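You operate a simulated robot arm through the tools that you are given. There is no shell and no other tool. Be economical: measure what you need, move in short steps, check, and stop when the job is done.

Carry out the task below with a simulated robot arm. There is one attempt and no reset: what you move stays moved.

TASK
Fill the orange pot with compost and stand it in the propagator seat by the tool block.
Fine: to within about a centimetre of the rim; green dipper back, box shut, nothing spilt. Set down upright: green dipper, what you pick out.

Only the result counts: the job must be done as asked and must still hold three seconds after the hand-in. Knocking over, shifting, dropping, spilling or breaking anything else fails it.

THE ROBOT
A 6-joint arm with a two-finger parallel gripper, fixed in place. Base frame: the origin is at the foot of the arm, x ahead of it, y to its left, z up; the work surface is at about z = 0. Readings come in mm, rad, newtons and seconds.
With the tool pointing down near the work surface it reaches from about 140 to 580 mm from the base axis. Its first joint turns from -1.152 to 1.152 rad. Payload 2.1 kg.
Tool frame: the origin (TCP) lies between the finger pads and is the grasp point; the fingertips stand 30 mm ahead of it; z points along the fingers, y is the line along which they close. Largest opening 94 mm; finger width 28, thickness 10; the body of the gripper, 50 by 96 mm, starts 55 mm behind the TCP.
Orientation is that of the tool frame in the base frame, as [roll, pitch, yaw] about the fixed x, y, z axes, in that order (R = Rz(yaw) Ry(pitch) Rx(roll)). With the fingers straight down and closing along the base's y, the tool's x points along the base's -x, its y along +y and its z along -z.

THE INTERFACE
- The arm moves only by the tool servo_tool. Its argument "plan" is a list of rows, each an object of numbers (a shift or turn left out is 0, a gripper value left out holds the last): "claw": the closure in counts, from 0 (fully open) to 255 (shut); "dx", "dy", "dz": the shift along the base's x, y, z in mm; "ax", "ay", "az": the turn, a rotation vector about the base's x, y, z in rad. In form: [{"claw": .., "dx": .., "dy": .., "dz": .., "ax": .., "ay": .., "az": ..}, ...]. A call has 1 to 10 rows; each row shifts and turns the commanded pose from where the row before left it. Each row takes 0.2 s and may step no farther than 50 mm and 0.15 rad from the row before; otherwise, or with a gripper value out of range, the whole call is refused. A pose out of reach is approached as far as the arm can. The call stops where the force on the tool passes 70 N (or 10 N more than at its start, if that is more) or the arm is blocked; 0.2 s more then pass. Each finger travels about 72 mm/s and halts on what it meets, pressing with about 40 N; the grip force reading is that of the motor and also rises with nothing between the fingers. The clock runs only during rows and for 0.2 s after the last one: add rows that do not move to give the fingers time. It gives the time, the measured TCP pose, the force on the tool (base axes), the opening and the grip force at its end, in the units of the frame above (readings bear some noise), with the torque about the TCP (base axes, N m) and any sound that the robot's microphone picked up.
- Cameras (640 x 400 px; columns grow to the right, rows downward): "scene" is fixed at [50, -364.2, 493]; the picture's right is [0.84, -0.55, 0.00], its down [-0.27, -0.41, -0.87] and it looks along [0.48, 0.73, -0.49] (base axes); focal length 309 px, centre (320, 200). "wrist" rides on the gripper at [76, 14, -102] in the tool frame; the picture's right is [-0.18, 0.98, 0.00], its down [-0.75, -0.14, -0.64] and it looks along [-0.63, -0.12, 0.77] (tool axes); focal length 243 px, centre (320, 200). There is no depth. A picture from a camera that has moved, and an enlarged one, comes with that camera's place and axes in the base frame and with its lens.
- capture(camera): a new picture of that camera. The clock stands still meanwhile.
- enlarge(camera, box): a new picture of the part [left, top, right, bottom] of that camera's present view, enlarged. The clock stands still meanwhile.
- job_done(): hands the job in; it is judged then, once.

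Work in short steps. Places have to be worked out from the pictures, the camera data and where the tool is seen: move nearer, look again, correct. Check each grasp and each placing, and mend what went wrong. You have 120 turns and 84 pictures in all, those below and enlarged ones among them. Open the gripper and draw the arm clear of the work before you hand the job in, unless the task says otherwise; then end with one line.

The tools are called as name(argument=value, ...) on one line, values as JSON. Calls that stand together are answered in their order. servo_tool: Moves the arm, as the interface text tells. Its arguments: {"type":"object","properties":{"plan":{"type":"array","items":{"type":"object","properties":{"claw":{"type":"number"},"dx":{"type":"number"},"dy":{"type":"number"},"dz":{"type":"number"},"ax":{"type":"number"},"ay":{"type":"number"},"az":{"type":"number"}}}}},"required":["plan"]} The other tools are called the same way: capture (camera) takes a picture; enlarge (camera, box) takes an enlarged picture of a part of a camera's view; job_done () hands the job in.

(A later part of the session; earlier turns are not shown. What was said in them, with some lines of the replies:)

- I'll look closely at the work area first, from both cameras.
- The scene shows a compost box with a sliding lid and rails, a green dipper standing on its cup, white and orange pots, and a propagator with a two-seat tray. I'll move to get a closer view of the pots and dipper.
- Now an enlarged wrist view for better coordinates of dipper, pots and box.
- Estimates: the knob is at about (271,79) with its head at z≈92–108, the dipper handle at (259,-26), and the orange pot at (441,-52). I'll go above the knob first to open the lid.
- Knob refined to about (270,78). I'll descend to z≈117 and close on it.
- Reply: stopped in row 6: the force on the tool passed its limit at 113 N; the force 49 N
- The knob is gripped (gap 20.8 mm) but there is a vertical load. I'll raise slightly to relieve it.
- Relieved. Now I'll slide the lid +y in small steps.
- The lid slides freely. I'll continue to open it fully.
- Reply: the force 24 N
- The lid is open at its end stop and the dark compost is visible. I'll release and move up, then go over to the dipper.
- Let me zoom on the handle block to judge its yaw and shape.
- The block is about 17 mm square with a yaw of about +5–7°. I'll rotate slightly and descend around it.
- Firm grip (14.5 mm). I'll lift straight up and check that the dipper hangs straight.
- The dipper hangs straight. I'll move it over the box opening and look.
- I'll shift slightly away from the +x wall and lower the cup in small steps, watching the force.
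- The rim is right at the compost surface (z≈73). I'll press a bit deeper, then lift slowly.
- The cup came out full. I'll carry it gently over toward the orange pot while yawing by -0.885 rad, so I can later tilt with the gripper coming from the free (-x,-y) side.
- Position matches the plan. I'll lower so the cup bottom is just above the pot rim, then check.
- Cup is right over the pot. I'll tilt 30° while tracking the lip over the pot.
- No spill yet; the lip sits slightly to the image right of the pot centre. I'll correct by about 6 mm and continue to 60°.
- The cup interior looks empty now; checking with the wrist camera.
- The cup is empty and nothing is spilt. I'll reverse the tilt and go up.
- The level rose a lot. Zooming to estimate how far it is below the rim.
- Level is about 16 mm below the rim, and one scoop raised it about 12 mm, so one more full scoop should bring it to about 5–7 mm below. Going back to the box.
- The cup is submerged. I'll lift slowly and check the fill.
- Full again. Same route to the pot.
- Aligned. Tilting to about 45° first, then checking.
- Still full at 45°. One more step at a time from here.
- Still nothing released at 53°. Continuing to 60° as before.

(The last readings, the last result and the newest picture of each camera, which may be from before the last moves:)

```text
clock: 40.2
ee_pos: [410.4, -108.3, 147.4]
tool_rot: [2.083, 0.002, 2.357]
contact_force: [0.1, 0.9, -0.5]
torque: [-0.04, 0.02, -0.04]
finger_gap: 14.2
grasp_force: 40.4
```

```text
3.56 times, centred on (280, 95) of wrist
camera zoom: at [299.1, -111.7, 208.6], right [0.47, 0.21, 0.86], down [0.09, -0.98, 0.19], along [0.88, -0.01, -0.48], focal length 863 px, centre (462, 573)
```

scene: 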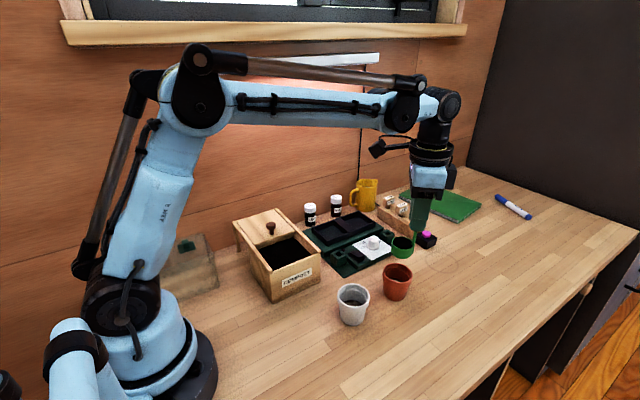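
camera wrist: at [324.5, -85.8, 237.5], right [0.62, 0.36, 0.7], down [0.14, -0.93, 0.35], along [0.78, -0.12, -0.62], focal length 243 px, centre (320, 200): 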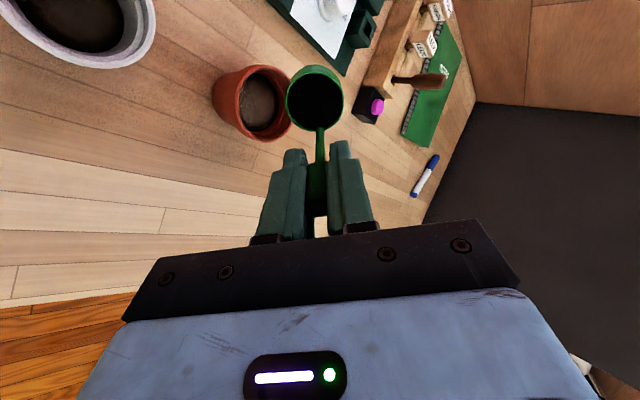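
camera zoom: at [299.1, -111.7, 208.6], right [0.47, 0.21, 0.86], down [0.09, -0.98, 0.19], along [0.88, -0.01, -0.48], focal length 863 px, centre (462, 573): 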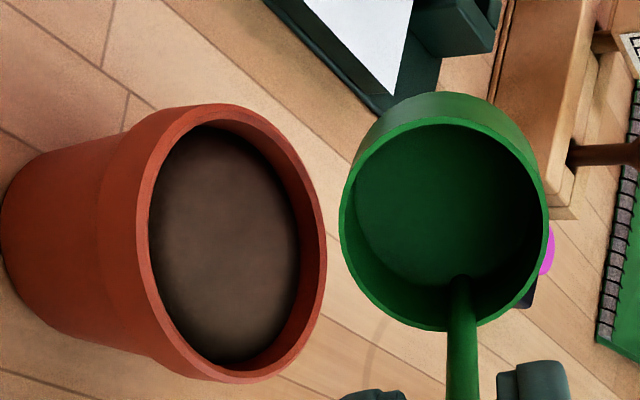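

Poured; the pot level is now above the ledge. I'll un-tilt, rise and inspect.

servo_tool(plan=[{"dx": 6.1, "dy": 6.1, "dz": 8, "ax": -0.0926, "ay": 0.0926}, {"dx": 6.1, "dy": 6.1, "dz": 8, "ax": -0.0926, "ay": 0.0926}, {"dx": 6.1, "dy": 6.1, "dz": 8, "ax": -0.0926, "ay": 0.0926}, {"dx": 6.1, "dy": 6.1, "dz": 8, "ax": -0.0926, "ay": 0.0926}, {"dx": 6.9, "dy": 6.9, "dz": 8, "ax": -0.0926, "ay": 0.0926}, {"dx": 6.9, "dy": 6.9, "dz": 8, "ax": -0.0926, "ay": 0.0926}, {"dx": 6.9, "dy": 6.9, "dz": 8, "ax": -0.0926, "ay": 0.0926}, {"dx": 6.9, "dy": 6.9, "dz": 8, "ax": -0.0936, "ay": 0.0936}, {"dz": 15}, {}])

enlarge(camera="scene", box=[375, 255, 419, 305])

```text
clock: 42.4
ee_pos: [462.2, -55.4, 226.2]
tool_rot: [3.134, 0.0, 2.358]
contact_force: [-0.1, 0.1, 0.1]
torque: [0.01, 0.02, 0.0]
finger_gap: 14.1
grasp_force: 40.1
```

```text
8.00 times, centred on (397, 280) of scene
camera zoom: at [50.0, -364.1, 493.0], right [0.84, -0.55, 0.0], down [-0.27, -0.41, -0.87], along [0.48, 0.73, -0.49], focal length 2469 px, centre (-296, -440)
```

zoom: 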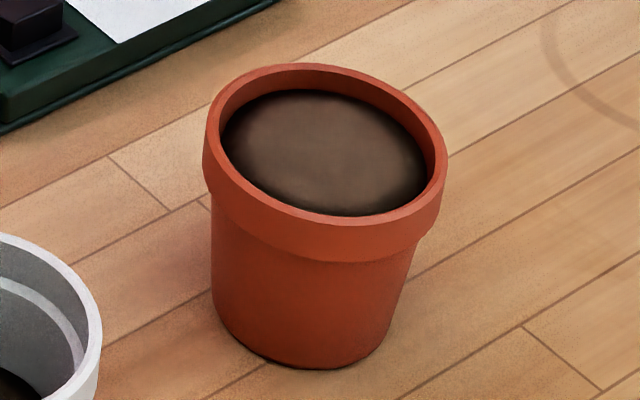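

Level is about 6 mm below the rim, as required. Now returning the dipper to its original place.

servo_tool(plan=[{"dx": -22.8, "dy": 3.3, "az": 0.098}, {"dx": -22.8, "dy": 3.3, "az": 0.098}, {"dx": -22.8, "dy": 3.3, "az": 0.098}, {"dx": -22.8, "dy": 3.3, "az": 0.098}, {"dx": -22.8, "dy": 3.3, "az": 0.098}, {"dx": -22.8, "dy": 3.3, "az": 0.098}, {"dx": -22.8, "dy": 3.3, "az": 0.098}, {"dx": -22.8, "dy": 3.3, "az": 0.098}, {"dx": -22.2, "dy": 3, "az": 0.1}, {}])

servo_tool(plan=[{"dz": -40}, {"dz": -40}, {"dz": -25}, {"dz": -12}, {"dz": -5}, {}])

enlarge(camera="scene", box=[260, 210, 380, 350])

```text
clock: 44.6
ee_pos: [257.9, -26.0, 226.5]
tool_rot: [3.135, -0.002, -3.041]
contact_force: [1.0, -0.1, -0.3]
torque: [0.0, -0.03, -0.01]
finger_gap: 14.2
grasp_force: 39.8
```

```text
clock: 46.0
ee_pos: [257.2, -26.4, 104.1]
tool_rot: [3.133, -0.002, -3.043]
contact_force: [0.5, -0.3, -0.2]
torque: [0.01, -0.02, 0.01]
finger_gap: 14.2
grasp_force: 39.8
```

```text
2.86 times, centred on (320, 280) of scene
camera zoom: at [50.0, -364.2, 493.0], right [0.84, -0.55, 0.0], down [-0.27, -0.41, -0.87], along [0.48, 0.73, -0.49], focal length 882 px, centre (320, -29)
```

zoom: 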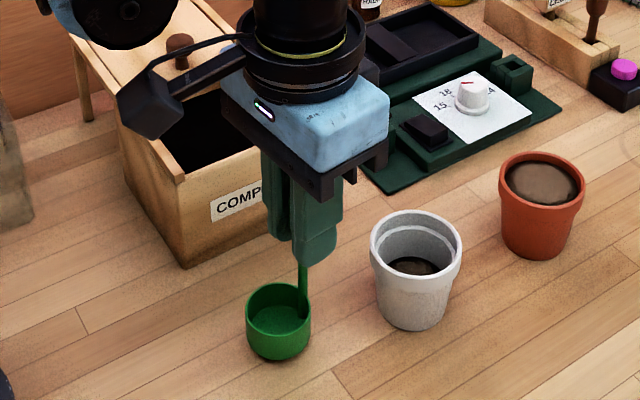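

Six mm to go; lowering until contact.

servo_tool(plan=[{"dz": -3}, {"dz": -2}, {"dz": -1}, {}, {}])

```text
clock: 47.2
ee_pos: [258.5, -26.5, 97.5]
tool_rot: [3.132, 0.001, -3.043]
contact_force: [1.8, 3.0, 31.6]
torque: [-0.04, 0.13, -0.01]
finger_gap: 14.2
grasp_force: 39.7
```

Contact with the table (31 N). I'll back off a touch, then open and rise.

servo_tool(plan=[{"dz": 0.6}, {}, {"claw": 120}, {}, {"claw": 0}, {}, {}])

servo_tool(plan=[{"dz": 15}, {"dz": 30}, {"dz": 40}, {"dz": 20}, {}])

enlarge(camera="scene", box=[220, 190, 340, 350])

```text
clock: 48.8
ee_pos: [258.0, -26.2, 98.4]
tool_rot: [3.132, -0.002, -3.041]
contact_force: [0.2, -0.7, -0.5]
torque: [-0.04, 0.0, -0.01]
finger_gap: 94.0
grasp_force: 0.1
```

```text
clock: 50.0
ee_pos: [257.5, -27.0, 205.0]
tool_rot: [3.133, -0.001, -3.041]
contact_force: [0.2, -0.1, 0.5]
torque: [0.01, 0.03, 0.0]
finger_gap: 93.9
grasp_force: 0.0
```

```text
2.50 times, centred on (280, 270) of scene
camera zoom: at [50.0, -364.2, 493.0], right [0.84, -0.55, 0.0], down [-0.27, -0.41, -0.87], along [0.48, 0.73, -0.49], focal length 772 px, centre (420, 25)
```

zoom: 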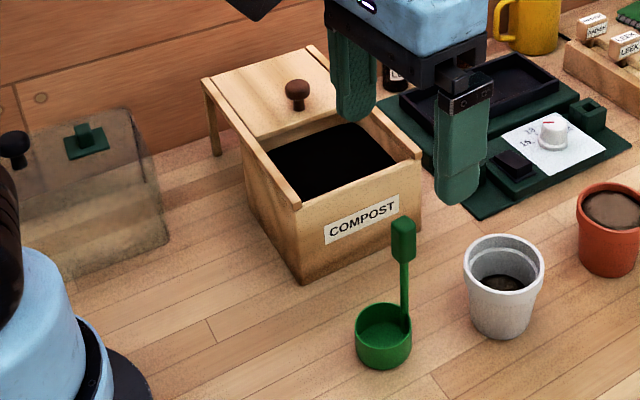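

Dipper is standing upright where it was. Now to close the lid: move over the knob at (271,170).

servo_tool(plan=[{"dx": 3, "dy": 49, "az": -0.1}, {"dx": 3, "dy": 49}, {"dx": 4, "dy": 49}, {"dx": 3, "dy": 49.5}, {"dz": -40}, {"dz": -30}, {"dz": -13.5}, {}])

enlarge(camera="wrist", box=[220, 40, 420, 200])

servo_tool(plan=[{"claw": 255}, {}, {}, {}])

```text
clock: 51.8
ee_pos: [271.8, 171.2, 120.1]
tool_rot: [3.132, -0.003, -3.141]
contact_force: [-0.5, -0.1, 0.2]
torque: [-0.01, 0.03, -0.01]
finger_gap: 94.1
grasp_force: 0.0
```

```text
2.50 times, centred on (320, 120) of wrist
camera zoom: at [195.8, 184.8, 221.8], right [0.18, 0.98, 0.01], down [0.75, -0.15, 0.64], along [0.63, -0.11, -0.77], focal length 606 px, centre (320, 400)
```

zoom: 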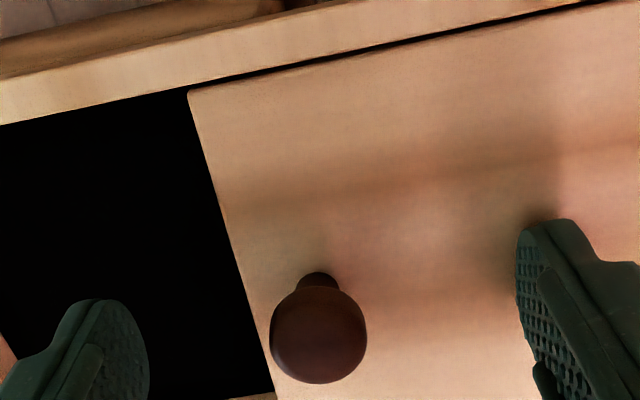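

```text
clock: 52.8
ee_pos: [270.9, 171.1, 120.7]
tool_rot: [3.133, 0.0, -3.141]
contact_force: [0.6, -1.6, -0.7]
torque: [-0.28, 0.0, 0.06]
finger_gap: 21.1
grasp_force: 45.2
```

Knob gripped cleanly. I'll slide the lid shut (about 91 mm).

servo_tool(plan=[{"dy": -10}, {"dy": -10}, {"dy": -10}, {"dy": -10}, {"dy": -10}, {"dy": -10}, {"dy": -10}, {"dy": -10}, {"dy": -7}, {}])

servo_tool(plan=[{"dy": -2}, {"dy": -2}, {}])

enlarge(camera="scene", box=[220, 190, 340, 350])

```text
clock: 55.0
ee_pos: [271.7, 83.8, 119.8]
tool_rot: [3.132, 0.0, -3.14]
contact_force: [-2.2, 0.8, 40.0]
torque: [-0.23, 0.21, -0.01]
finger_gap: 21.1
grasp_force: 45.2
```

```text
clock: 55.8
ee_pos: [271.4, 79.2, 119.9]
tool_rot: [3.132, 0.0, -3.14]
contact_force: [-2.6, 0.6, 38.7]
torque: [-0.29, 0.32, 0.06]
finger_gap: 21.2
grasp_force: 45.2
```

```text
2.50 times, centred on (280, 270) of scene
camera zoom: at [49.9, -364.2, 493.0], right [0.84, -0.55, 0.0], down [-0.27, -0.41, -0.87], along [0.48, 0.73, -0.49], focal length 772 px, centre (420, 25)
```

zoom: 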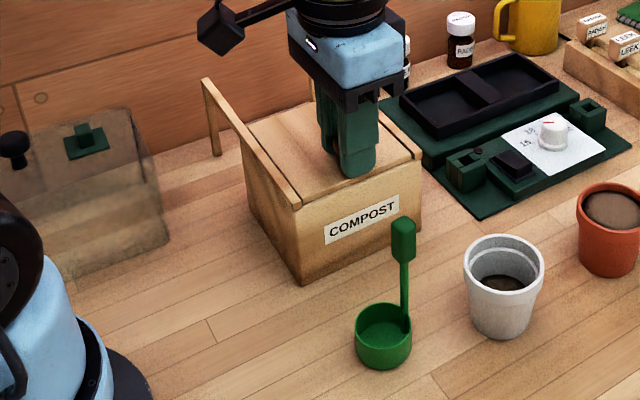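

Back at the original knob position (79.2 vs 79.4). One more gentle nudge to confirm the stop.

servo_tool(plan=[{"dy": -1}, {"dy": -1}, {}])

```text
clock: 56.6
ee_pos: [271.1, 77.9, 119.9]
tool_rot: [3.133, 0.003, -3.14]
contact_force: [5.8, 0.1, 33.6]
torque: [-0.17, 0.69, 0.03]
finger_gap: 21.4
grasp_force: 44.9
```

servo_tool(plan=[{"dz": 0.5, "claw": 0}, {}, {}, {"dz": 30}, {"dz": 40}, {"dz": 30}, {}])

enlarge(camera="scene", box=[230, 210, 330, 310])

enlarge(camera="wrist", box=[220, 20, 460, 200])

```text
clock: 58.2
ee_pos: [270.6, 76.1, 220.4]
tool_rot: [3.133, -0.002, -3.141]
contact_force: [-0.8, -0.7, 0.9]
torque: [-0.02, -0.01, 0.02]
finger_gap: 94.0
grasp_force: 0.2
```

```text
4.00 times, centred on (280, 260) of scene
camera zoom: at [50.0, -364.2, 493.0], right [0.84, -0.55, 0.0], down [-0.27, -0.41, -0.87], along [0.48, 0.73, -0.49], focal length 1234 px, centre (480, -40)
```

zoom: 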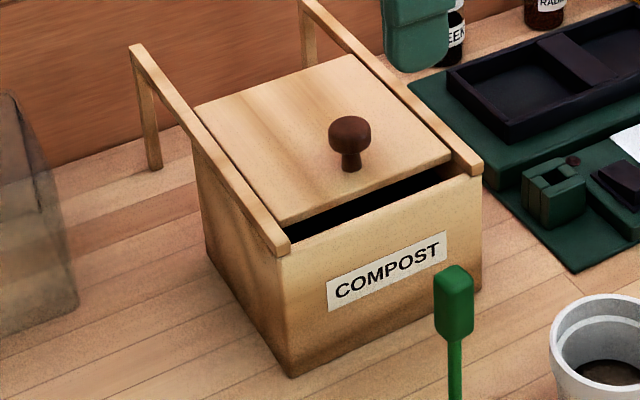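

```text
2.22 times, centred on (340, 110) of wrist
camera zoom: at [196.0, 90.4, 322.1], right [0.18, 0.98, 0.01], down [0.75, -0.15, 0.64], along [0.63, -0.11, -0.77], focal length 539 px, centre (276, 400)
```

zoom: 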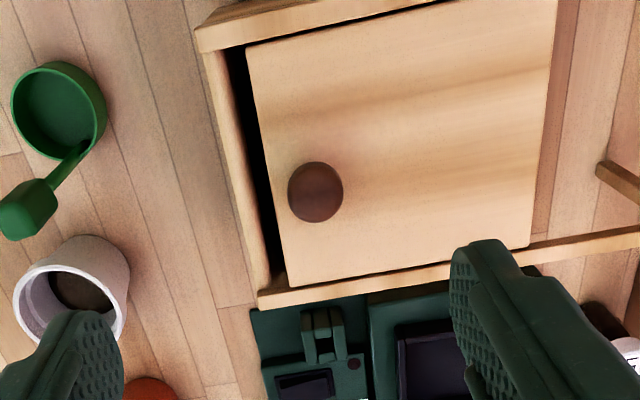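

The lid crept about 13 mm back open. The fingertips were grazing the lid, and the opening +y finger dragged it along. This time I'll push the knob with closed fingers from behind, held higher (tips at z≈96).

servo_tool(plan=[{"claw": 255, "dy": 24}, {"dy": 24}, {"dz": -30}, {"dz": -30}, {"dz": -20}, {"dz": -14}, {}])

enlarge(camera="scene", box=[230, 200, 330, 300])

```text
clock: 59.8
ee_pos: [270.8, 126.5, 126.1]
tool_rot: [3.133, 0.001, 3.141]
contact_force: [0.3, 0.3, 0.8]
torque: [0.0, 0.0, -0.04]
finger_gap: 0.0
grasp_force: 33.4
```

```text
4.00 times, centred on (280, 250) of scene
camera zoom: at [50.0, -364.2, 493.0], right [0.84, -0.55, 0.0], down [-0.27, -0.41, -0.87], along [0.48, 0.73, -0.49], focal length 1234 px, centre (480, 0)
```

zoom: 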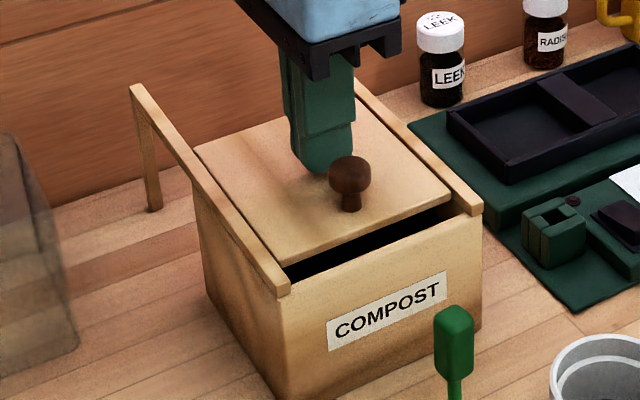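

Fingers are behind the knob. Pushing in small steps, watching Fy.

servo_tool(plan=[{"dy": -5}, {"dy": -4}, {"dy": -4}, {"dy": -3}, {"dy": -3}, {"dy": -3}, {"dy": -2}, {}])

enlarge(camera="scene", box=[230, 200, 330, 300])

```text
clock: 61.6
ee_pos: [270.5, 101.8, 126.5]
tool_rot: [3.134, -0.001, 3.14]
contact_force: [-0.8, 0.7, -0.3]
torque: [0.01, 0.0, 0.0]
finger_gap: 0.0
grasp_force: 32.8
```

```text
4.00 times, centred on (280, 250) of scene
camera zoom: at [50.0, -364.2, 493.0], right [0.84, -0.55, 0.0], down [-0.27, -0.41, -0.87], along [0.48, 0.73, -0.49], focal length 1234 px, centre (480, 0)
```

zoom: 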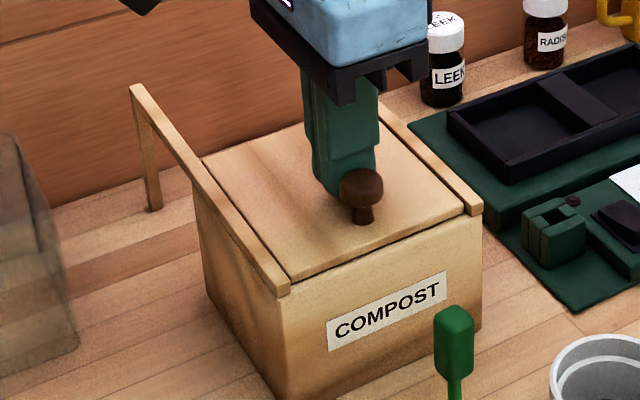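

Looks nearly flush. Continuing in 1 mm steps to feel the stop.

servo_tool(plan=[{"dy": -1}, {"dy": -1}, {"dy": -1}, {}])

```text
clock: 62.6
ee_pos: [270.1, 98.8, 126.3]
tool_rot: [3.132, 0.001, 3.141]
contact_force: [0.0, 0.3, 0.3]
torque: [-0.02, 0.02, 0.05]
finger_gap: 0.1
grasp_force: 32.9
```

enlarge(camera="scene", box=[255, 235, 325, 305])

```text
5.71 times, centred on (290, 270) of scene
camera zoom: at [50.0, -364.2, 493.0], right [0.84, -0.55, 0.0], down [-0.27, -0.41, -0.87], along [0.48, 0.73, -0.49], focal length 1763 px, centre (491, -200)
```

zoom: 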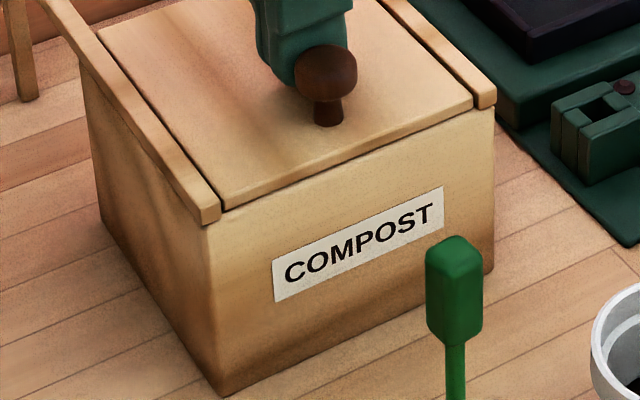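

The lid is flush and the knob's pixel position matches the start picture. I'll back off and survey the propagator from above.

servo_tool(plan=[{"dy": 6}, {"dz": 40}, {"dz": 40}, {"dx": 40, "dz": 30, "claw": 0}, {"dx": 45}, {"dx": 45}, {"dx": 40}, {}])

enlarge(camera="wrist", box=[200, 0, 480, 200])

capture(camera="scene")

```text
clock: 64.4
ee_pos: [442.4, 107.1, 235.8]
tool_rot: [3.133, -0.002, -3.141]
contact_force: [0.8, -0.3, -0.3]
torque: [0.02, -0.01, 0.02]
finger_gap: 93.9
grasp_force: 0.1
```

```text
2.00 times, centred on (340, 100) of wrist
camera zoom: at [366.4, 119.0, 337.8], right [0.18, 0.98, 0.01], down [0.75, -0.15, 0.64], along [0.63, -0.11, -0.77], focal length 485 px, centre (280, 400)
```

zoom: 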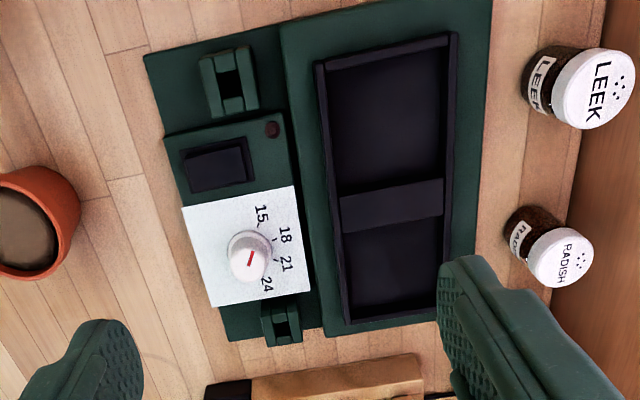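

```text
30 pictures are left
```

scene: 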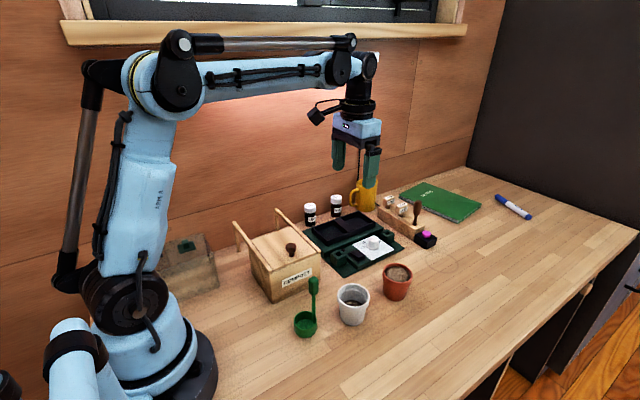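

Zoom on the tray from the scene camera to fix the far seat centre and wall height.

enlarge(camera="scene", box=[300, 195, 430, 285])

```text
4.44 times, centred on (365, 240) of scene
camera zoom: at [50.0, -364.2, 493.0], right [0.84, -0.55, 0.0], down [-0.27, -0.41, -0.87], along [0.48, 0.73, -0.49], focal length 1372 px, centre (120, 22)
```

zoom: 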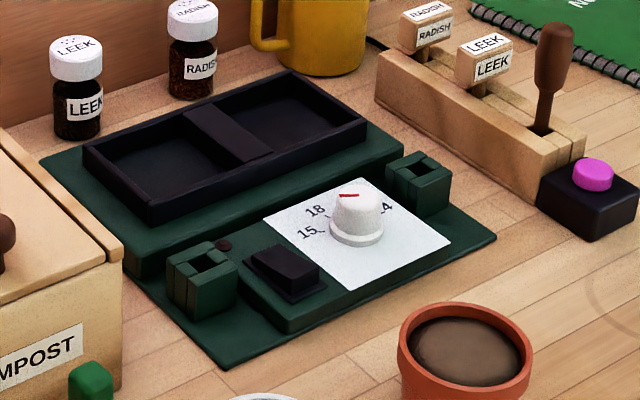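

Far seat inner region: x≈489–553, y≈138–200, so its centre is about (521,169), with wall top z≈30. Now I'll go above the orange pot and refine its position.

servo_tool(plan=[{"dy": -40}, {"dy": -40}, {"dy": -40}, {"dy": -38.5}, {"dz": -30}, {"dz": -15}, {}])

enlarge(camera="wrist", box=[220, 0, 420, 180])

```text
clock: 66.0
ee_pos: [440.7, -54.0, 192.4]
tool_rot: [3.133, -0.002, 3.14]
contact_force: [-0.1, 0.2, 0.6]
torque: [0.01, -0.01, 0.01]
finger_gap: 94.2
grasp_force: 0.1
```

```text
2.22 times, centred on (320, 90) of wrist
camera zoom: at [365.4, -39.9, 293.8], right [0.18, 0.98, 0.01], down [0.75, -0.15, 0.64], along [0.63, -0.11, -0.77], focal length 539 px, centre (320, 444)
```

zoom: 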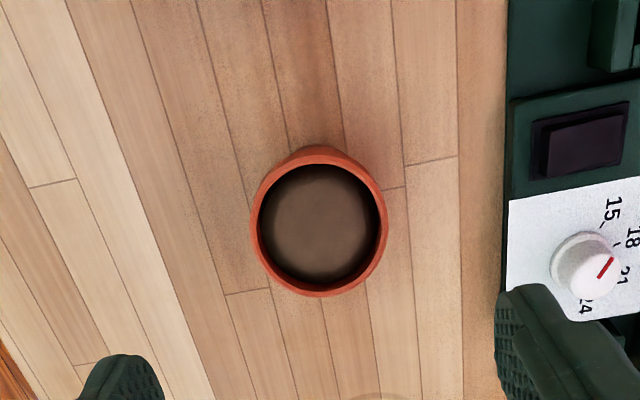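

The pot centre is at about (441,-54), directly under the TCP. Descending to grip the rim band.

servo_tool(plan=[{"dz": -40}, {"dz": -40}, {"dz": -30}, {"dz": -18}, {}, {"claw": 150}, {"claw": 255}, {}, {}, {}])

enlarge(camera="scene", box=[340, 200, 460, 320])

```text
clock: 68.2
ee_pos: [439.9, -54.5, 63.7]
tool_rot: [3.132, 0.0, -3.141]
contact_force: [0.4, -0.5, -0.6]
torque: [-0.04, -0.01, 0.01]
finger_gap: 50.6
grasp_force: 39.8
```

```text
3.33 times, centred on (400, 260) of scene
camera zoom: at [50.0, -364.2, 493.0], right [0.84, -0.55, 0.0], down [-0.27, -0.41, -0.87], along [0.48, 0.73, -0.49], focal length 1029 px, centre (53, 0)
```

zoom: 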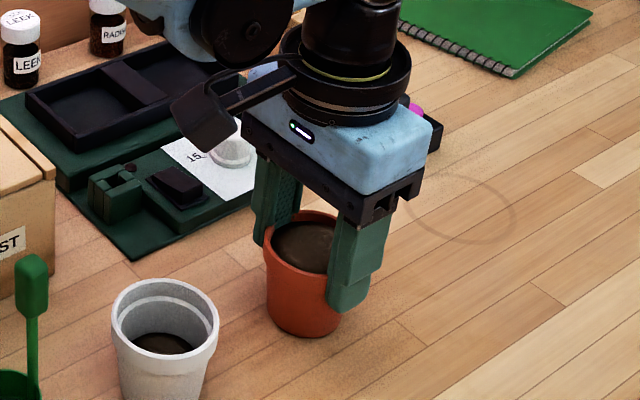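

The grip is firm just under the rim band (50.6 mm). I'll lift a little and check.

servo_tool(plan=[{"dz": 8}, {"dz": 20}, {"dz": 30}, {"dz": 30}, {}])

enlarge(camera="scene", box=[340, 170, 460, 310])

```text
clock: 69.4
ee_pos: [439.5, -53.1, 151.8]
tool_rot: [3.132, 0.0, -3.141]
contact_force: [0.9, -0.1, -0.8]
torque: [0.02, 0.0, 0.02]
finger_gap: 50.9
grasp_force: 39.8
```

```text
2.86 times, centred on (400, 240) of scene
camera zoom: at [50.0, -364.2, 493.0], right [0.84, -0.55, 0.0], down [-0.27, -0.41, -0.87], along [0.48, 0.73, -0.49], focal length 882 px, centre (91, 86)
```

zoom: 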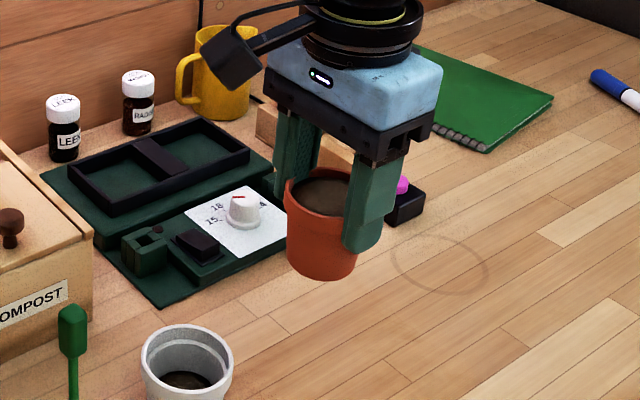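

Held level. Moving over the far seat.

servo_tool(plan=[{"dx": 8, "dy": 22}, {"dx": 8, "dy": 22}, {"dx": 8, "dy": 22}, {"dx": 8, "dy": 22}, {"dx": 8, "dy": 22}, {"dx": 8, "dy": 22}, {"dx": 8, "dy": 22}, {"dx": 8, "dy": 22}, {"dx": 8, "dy": 22}, {"dx": 8, "dy": 24}])

servo_tool(plan=[{"dz": -20}, {"dz": -10}, {}])

enlarge(camera="scene", box=[300, 150, 430, 270])

enlarge(camera="wrist", box=[200, 20, 440, 220])

```text
clock: 71.6
ee_pos: [520.8, 168.2, 150.6]
tool_rot: [3.131, 0.0, 3.142]
contact_force: [0.2, -0.6, -1.5]
torque: [-0.03, 0.02, -0.01]
finger_gap: 50.8
grasp_force: 39.6
```

```text
clock: 72.4
ee_pos: [521.9, 168.6, 121.2]
tool_rot: [3.133, -0.002, 3.141]
contact_force: [1.1, 0.3, -1.8]
torque: [-0.05, -0.02, 0.02]
finger_gap: 50.8
grasp_force: 40.2
```

```text
3.33 times, centred on (365, 210) of scene
camera zoom: at [50.0, -364.1, 493.0], right [0.84, -0.55, 0.0], down [-0.27, -0.41, -0.87], along [0.48, 0.73, -0.49], focal length 1029 px, centre (170, 167)
```

zoom: 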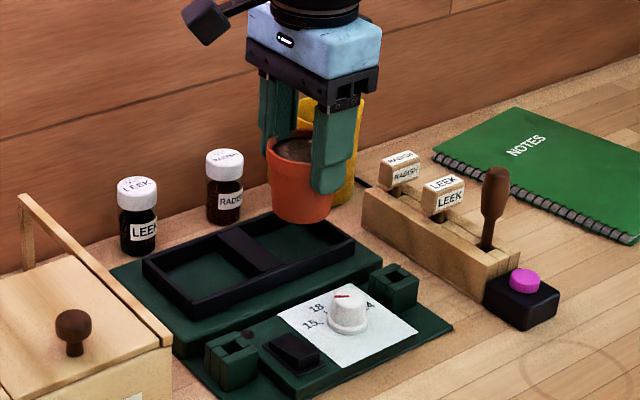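

```text
2.00 times, centred on (320, 120) of wrist
camera zoom: at [445.8, 181.7, 223.5], right [0.18, 0.98, 0.01], down [0.75, -0.15, 0.64], along [0.63, -0.11, -0.77], focal length 485 px, centre (320, 360)
```

zoom: 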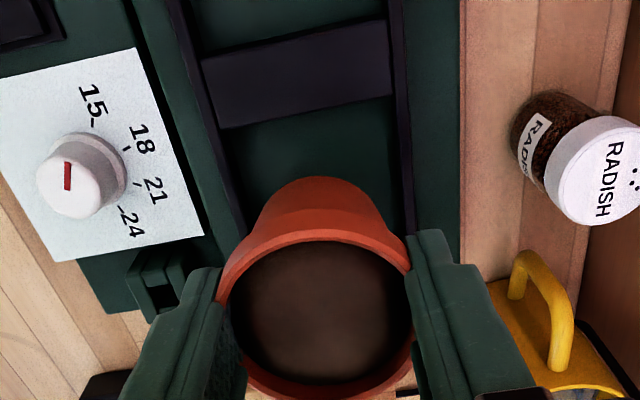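

Aligned with the seat (centre about 521,169). Lowering toward the floor, then in small steps until contact.

servo_tool(plan=[{"dx": -1.5, "dz": -15}, {"dz": -10}, {"dz": -4}, {"dz": -2}, {}])

enlarge(camera="scene", box=[330, 170, 420, 260])

```text
clock: 73.6
ee_pos: [518.9, 168.8, 91.1]
tool_rot: [3.133, -0.001, -3.142]
contact_force: [0.3, -0.1, -0.9]
torque: [0.01, -0.02, 0.01]
finger_gap: 50.6
grasp_force: 40.4
```

```text
4.44 times, centred on (375, 215) of scene
camera zoom: at [50.0, -364.1, 493.0], right [0.84, -0.55, 0.0], down [-0.27, -0.41, -0.87], along [0.48, 0.73, -0.49], focal length 1372 px, centre (76, 133)
```

zoom: 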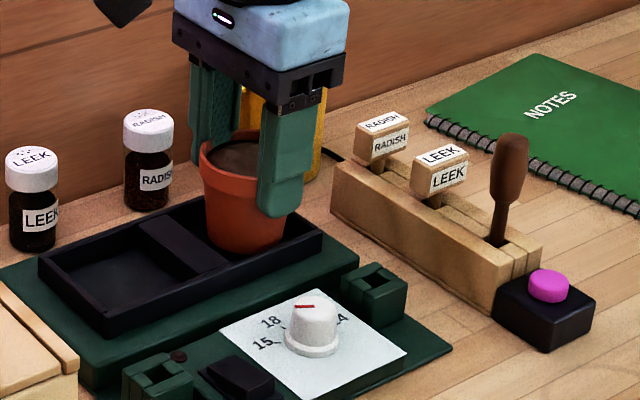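

servo_tool(plan=[{"dz": -2}, {"dz": -2}, {"dz": -2}, {"dz": -1}, {}])

```text
clock: 74.8
ee_pos: [519.1, 168.5, 85.2]
tool_rot: [3.132, 0.0, -3.142]
contact_force: [0.0, -2.6, 32.4]
torque: [-0.12, 0.03, 0.01]
finger_gap: 50.8
grasp_force: 40.1
```

Contact with the seat floor (base z≈21). I'll relieve, open moderately and rise.

servo_tool(plan=[{"dz": 0.6}, {}, {"claw": 110}, {"claw": 35}, {}, {}, {}])

servo_tool(plan=[{"dz": 10}, {"dz": 25}, {"dz": 40}, {"dz": 40}, {"dx": -40, "dz": 30}, {"dx": -40, "dy": -30, "dz": 20}, {"dx": -40, "dy": -40}, {"dx": -40, "dy": -30}, {}])

capture(camera="scene")

enlarge(camera="scene", box=[300, 170, 430, 280])

enlarge(camera="scene", box=[220, 190, 340, 350])

```text
clock: 76.4
ee_pos: [517.9, 168.2, 84.3]
tool_rot: [3.132, -0.001, -3.14]
contact_force: [0.3, 0.6, 0.3]
torque: [-0.02, -0.01, -0.02]
finger_gap: 81.0
grasp_force: 0.1
```

```text
refused: row 6 steps farther than a row can; nothing moved
```

```text
22 pictures are left
```

scene: 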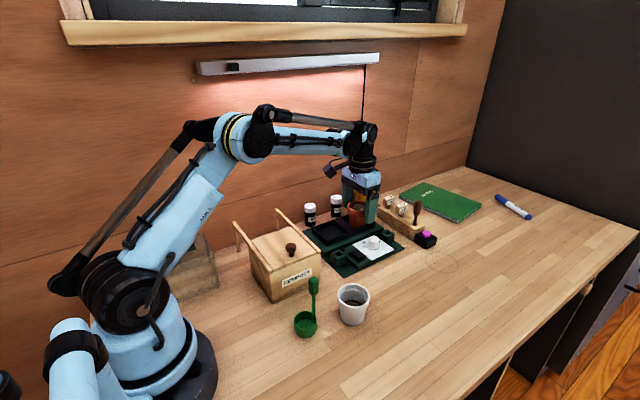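

```text
3.64 times, centred on (365, 225) of scene
camera zoom: at [50.0, -364.2, 493.0], right [0.84, -0.55, 0.0], down [-0.27, -0.41, -0.87], along [0.48, 0.73, -0.49], focal length 1122 px, centre (156, 109)
```

zoom: 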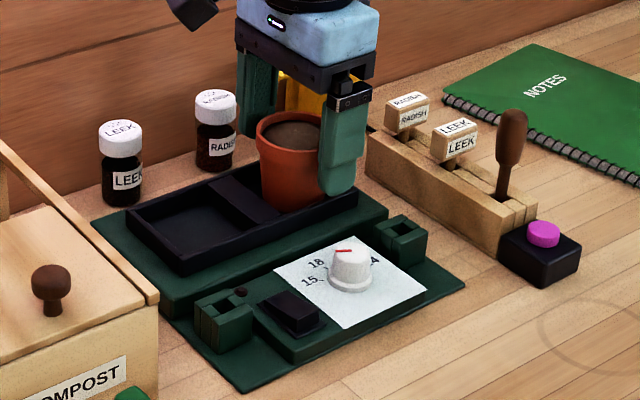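

```text
2.50 times, centred on (280, 270) of scene
camera zoom: at [50.0, -364.2, 493.0], right [0.84, -0.55, 0.0], down [-0.27, -0.41, -0.87], along [0.48, 0.73, -0.49], focal length 772 px, centre (420, 25)
```

zoom: 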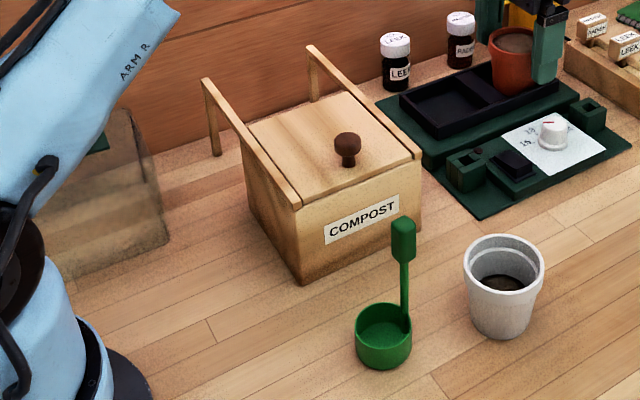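

The pot sits in the seat and has been released; the withdrawal call was refused for an oversized step. Withdrawing with smaller steps.

servo_tool(plan=[{"dz": 10}, {"dz": 25}, {"dz": 40}, {"dz": 40}, {"dx": -35, "dz": 30}, {"dx": -40, "dy": -20}, {"dx": -35, "dy": -30}, {"dx": -40, "dy": -20}, {}])

enlarge(camera="scene", box=[320, 170, 430, 280])

enlarge(camera="wrist", box=[160, 0, 480, 230])

enlarge(camera="scene", box=[255, 220, 325, 290])

```text
clock: 78.4
ee_pos: [368.7, 97.5, 229.1]
tool_rot: [3.133, -0.001, -3.141]
contact_force: [-0.3, 0.4, 0.3]
torque: [0.0, 0.04, 0.0]
finger_gap: 81.2
grasp_force: 0.0
```

```text
3.64 times, centred on (375, 225) of scene
camera zoom: at [49.9, -364.2, 493.0], right [0.84, -0.55, 0.0], down [-0.27, -0.41, -0.87], along [0.48, 0.73, -0.49], focal length 1122 px, centre (120, 109)
```

zoom: 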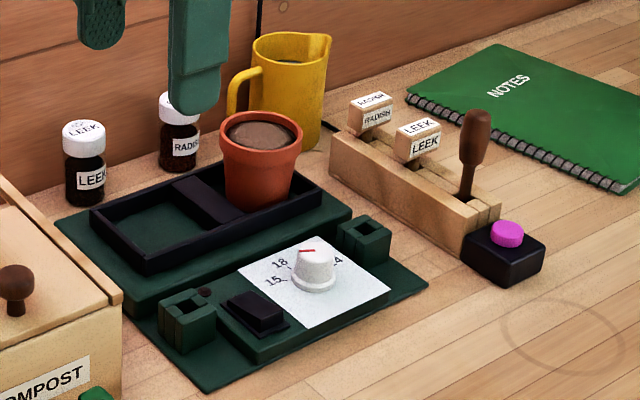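

```text
1.74 times, centred on (320, 115) of wrist
camera zoom: at [292.9, 110.5, 331.4], right [0.18, 0.98, 0.01], down [0.75, -0.15, 0.64], along [0.63, -0.11, -0.77], focal length 422 px, centre (320, 348)
```

zoom: 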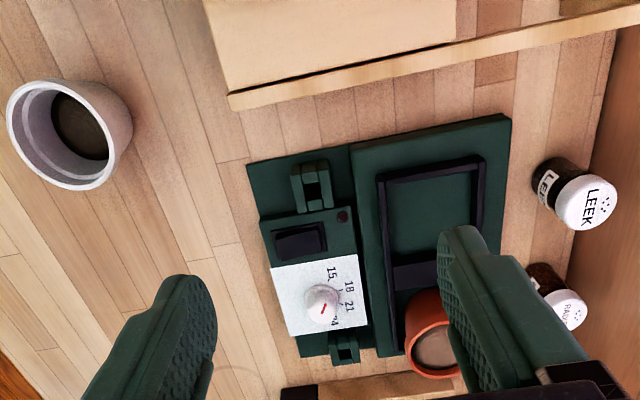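

```text
5.71 times, centred on (290, 255) of scene
camera zoom: at [49.9, -364.2, 493.0], right [0.84, -0.55, 0.0], down [-0.27, -0.41, -0.87], along [0.48, 0.73, -0.49], focal length 1763 px, centre (491, -114)
```

zoom: 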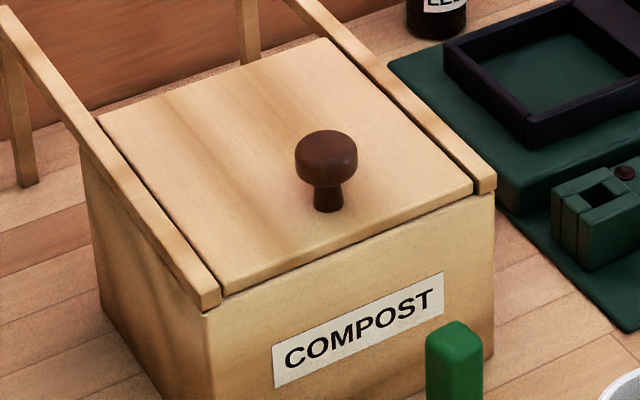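

The pot is upright in the far seat, the lid is flush, the dipper is back, and no spill is visible. I'll open the gripper fully, then hand in.

servo_tool(plan=[{"claw": 0, "dz": 30}, {}, {}])

job_done()

```text
clock: 79.2
ee_pos: [367.8, 98.4, 259.2]
tool_rot: [3.134, 0.0, 3.141]
contact_force: [-0.3, 0.5, 0.1]
torque: [0.04, -0.01, 0.01]
finger_gap: 94.4
grasp_force: 0.1
```

```text
The job is handed in.
```

The orange pot is filled to about 6 mm below the rim and stands upright in the propagator seat by the tool block; the green dipper is back upright, the compost box is shut, and no spill is visible.
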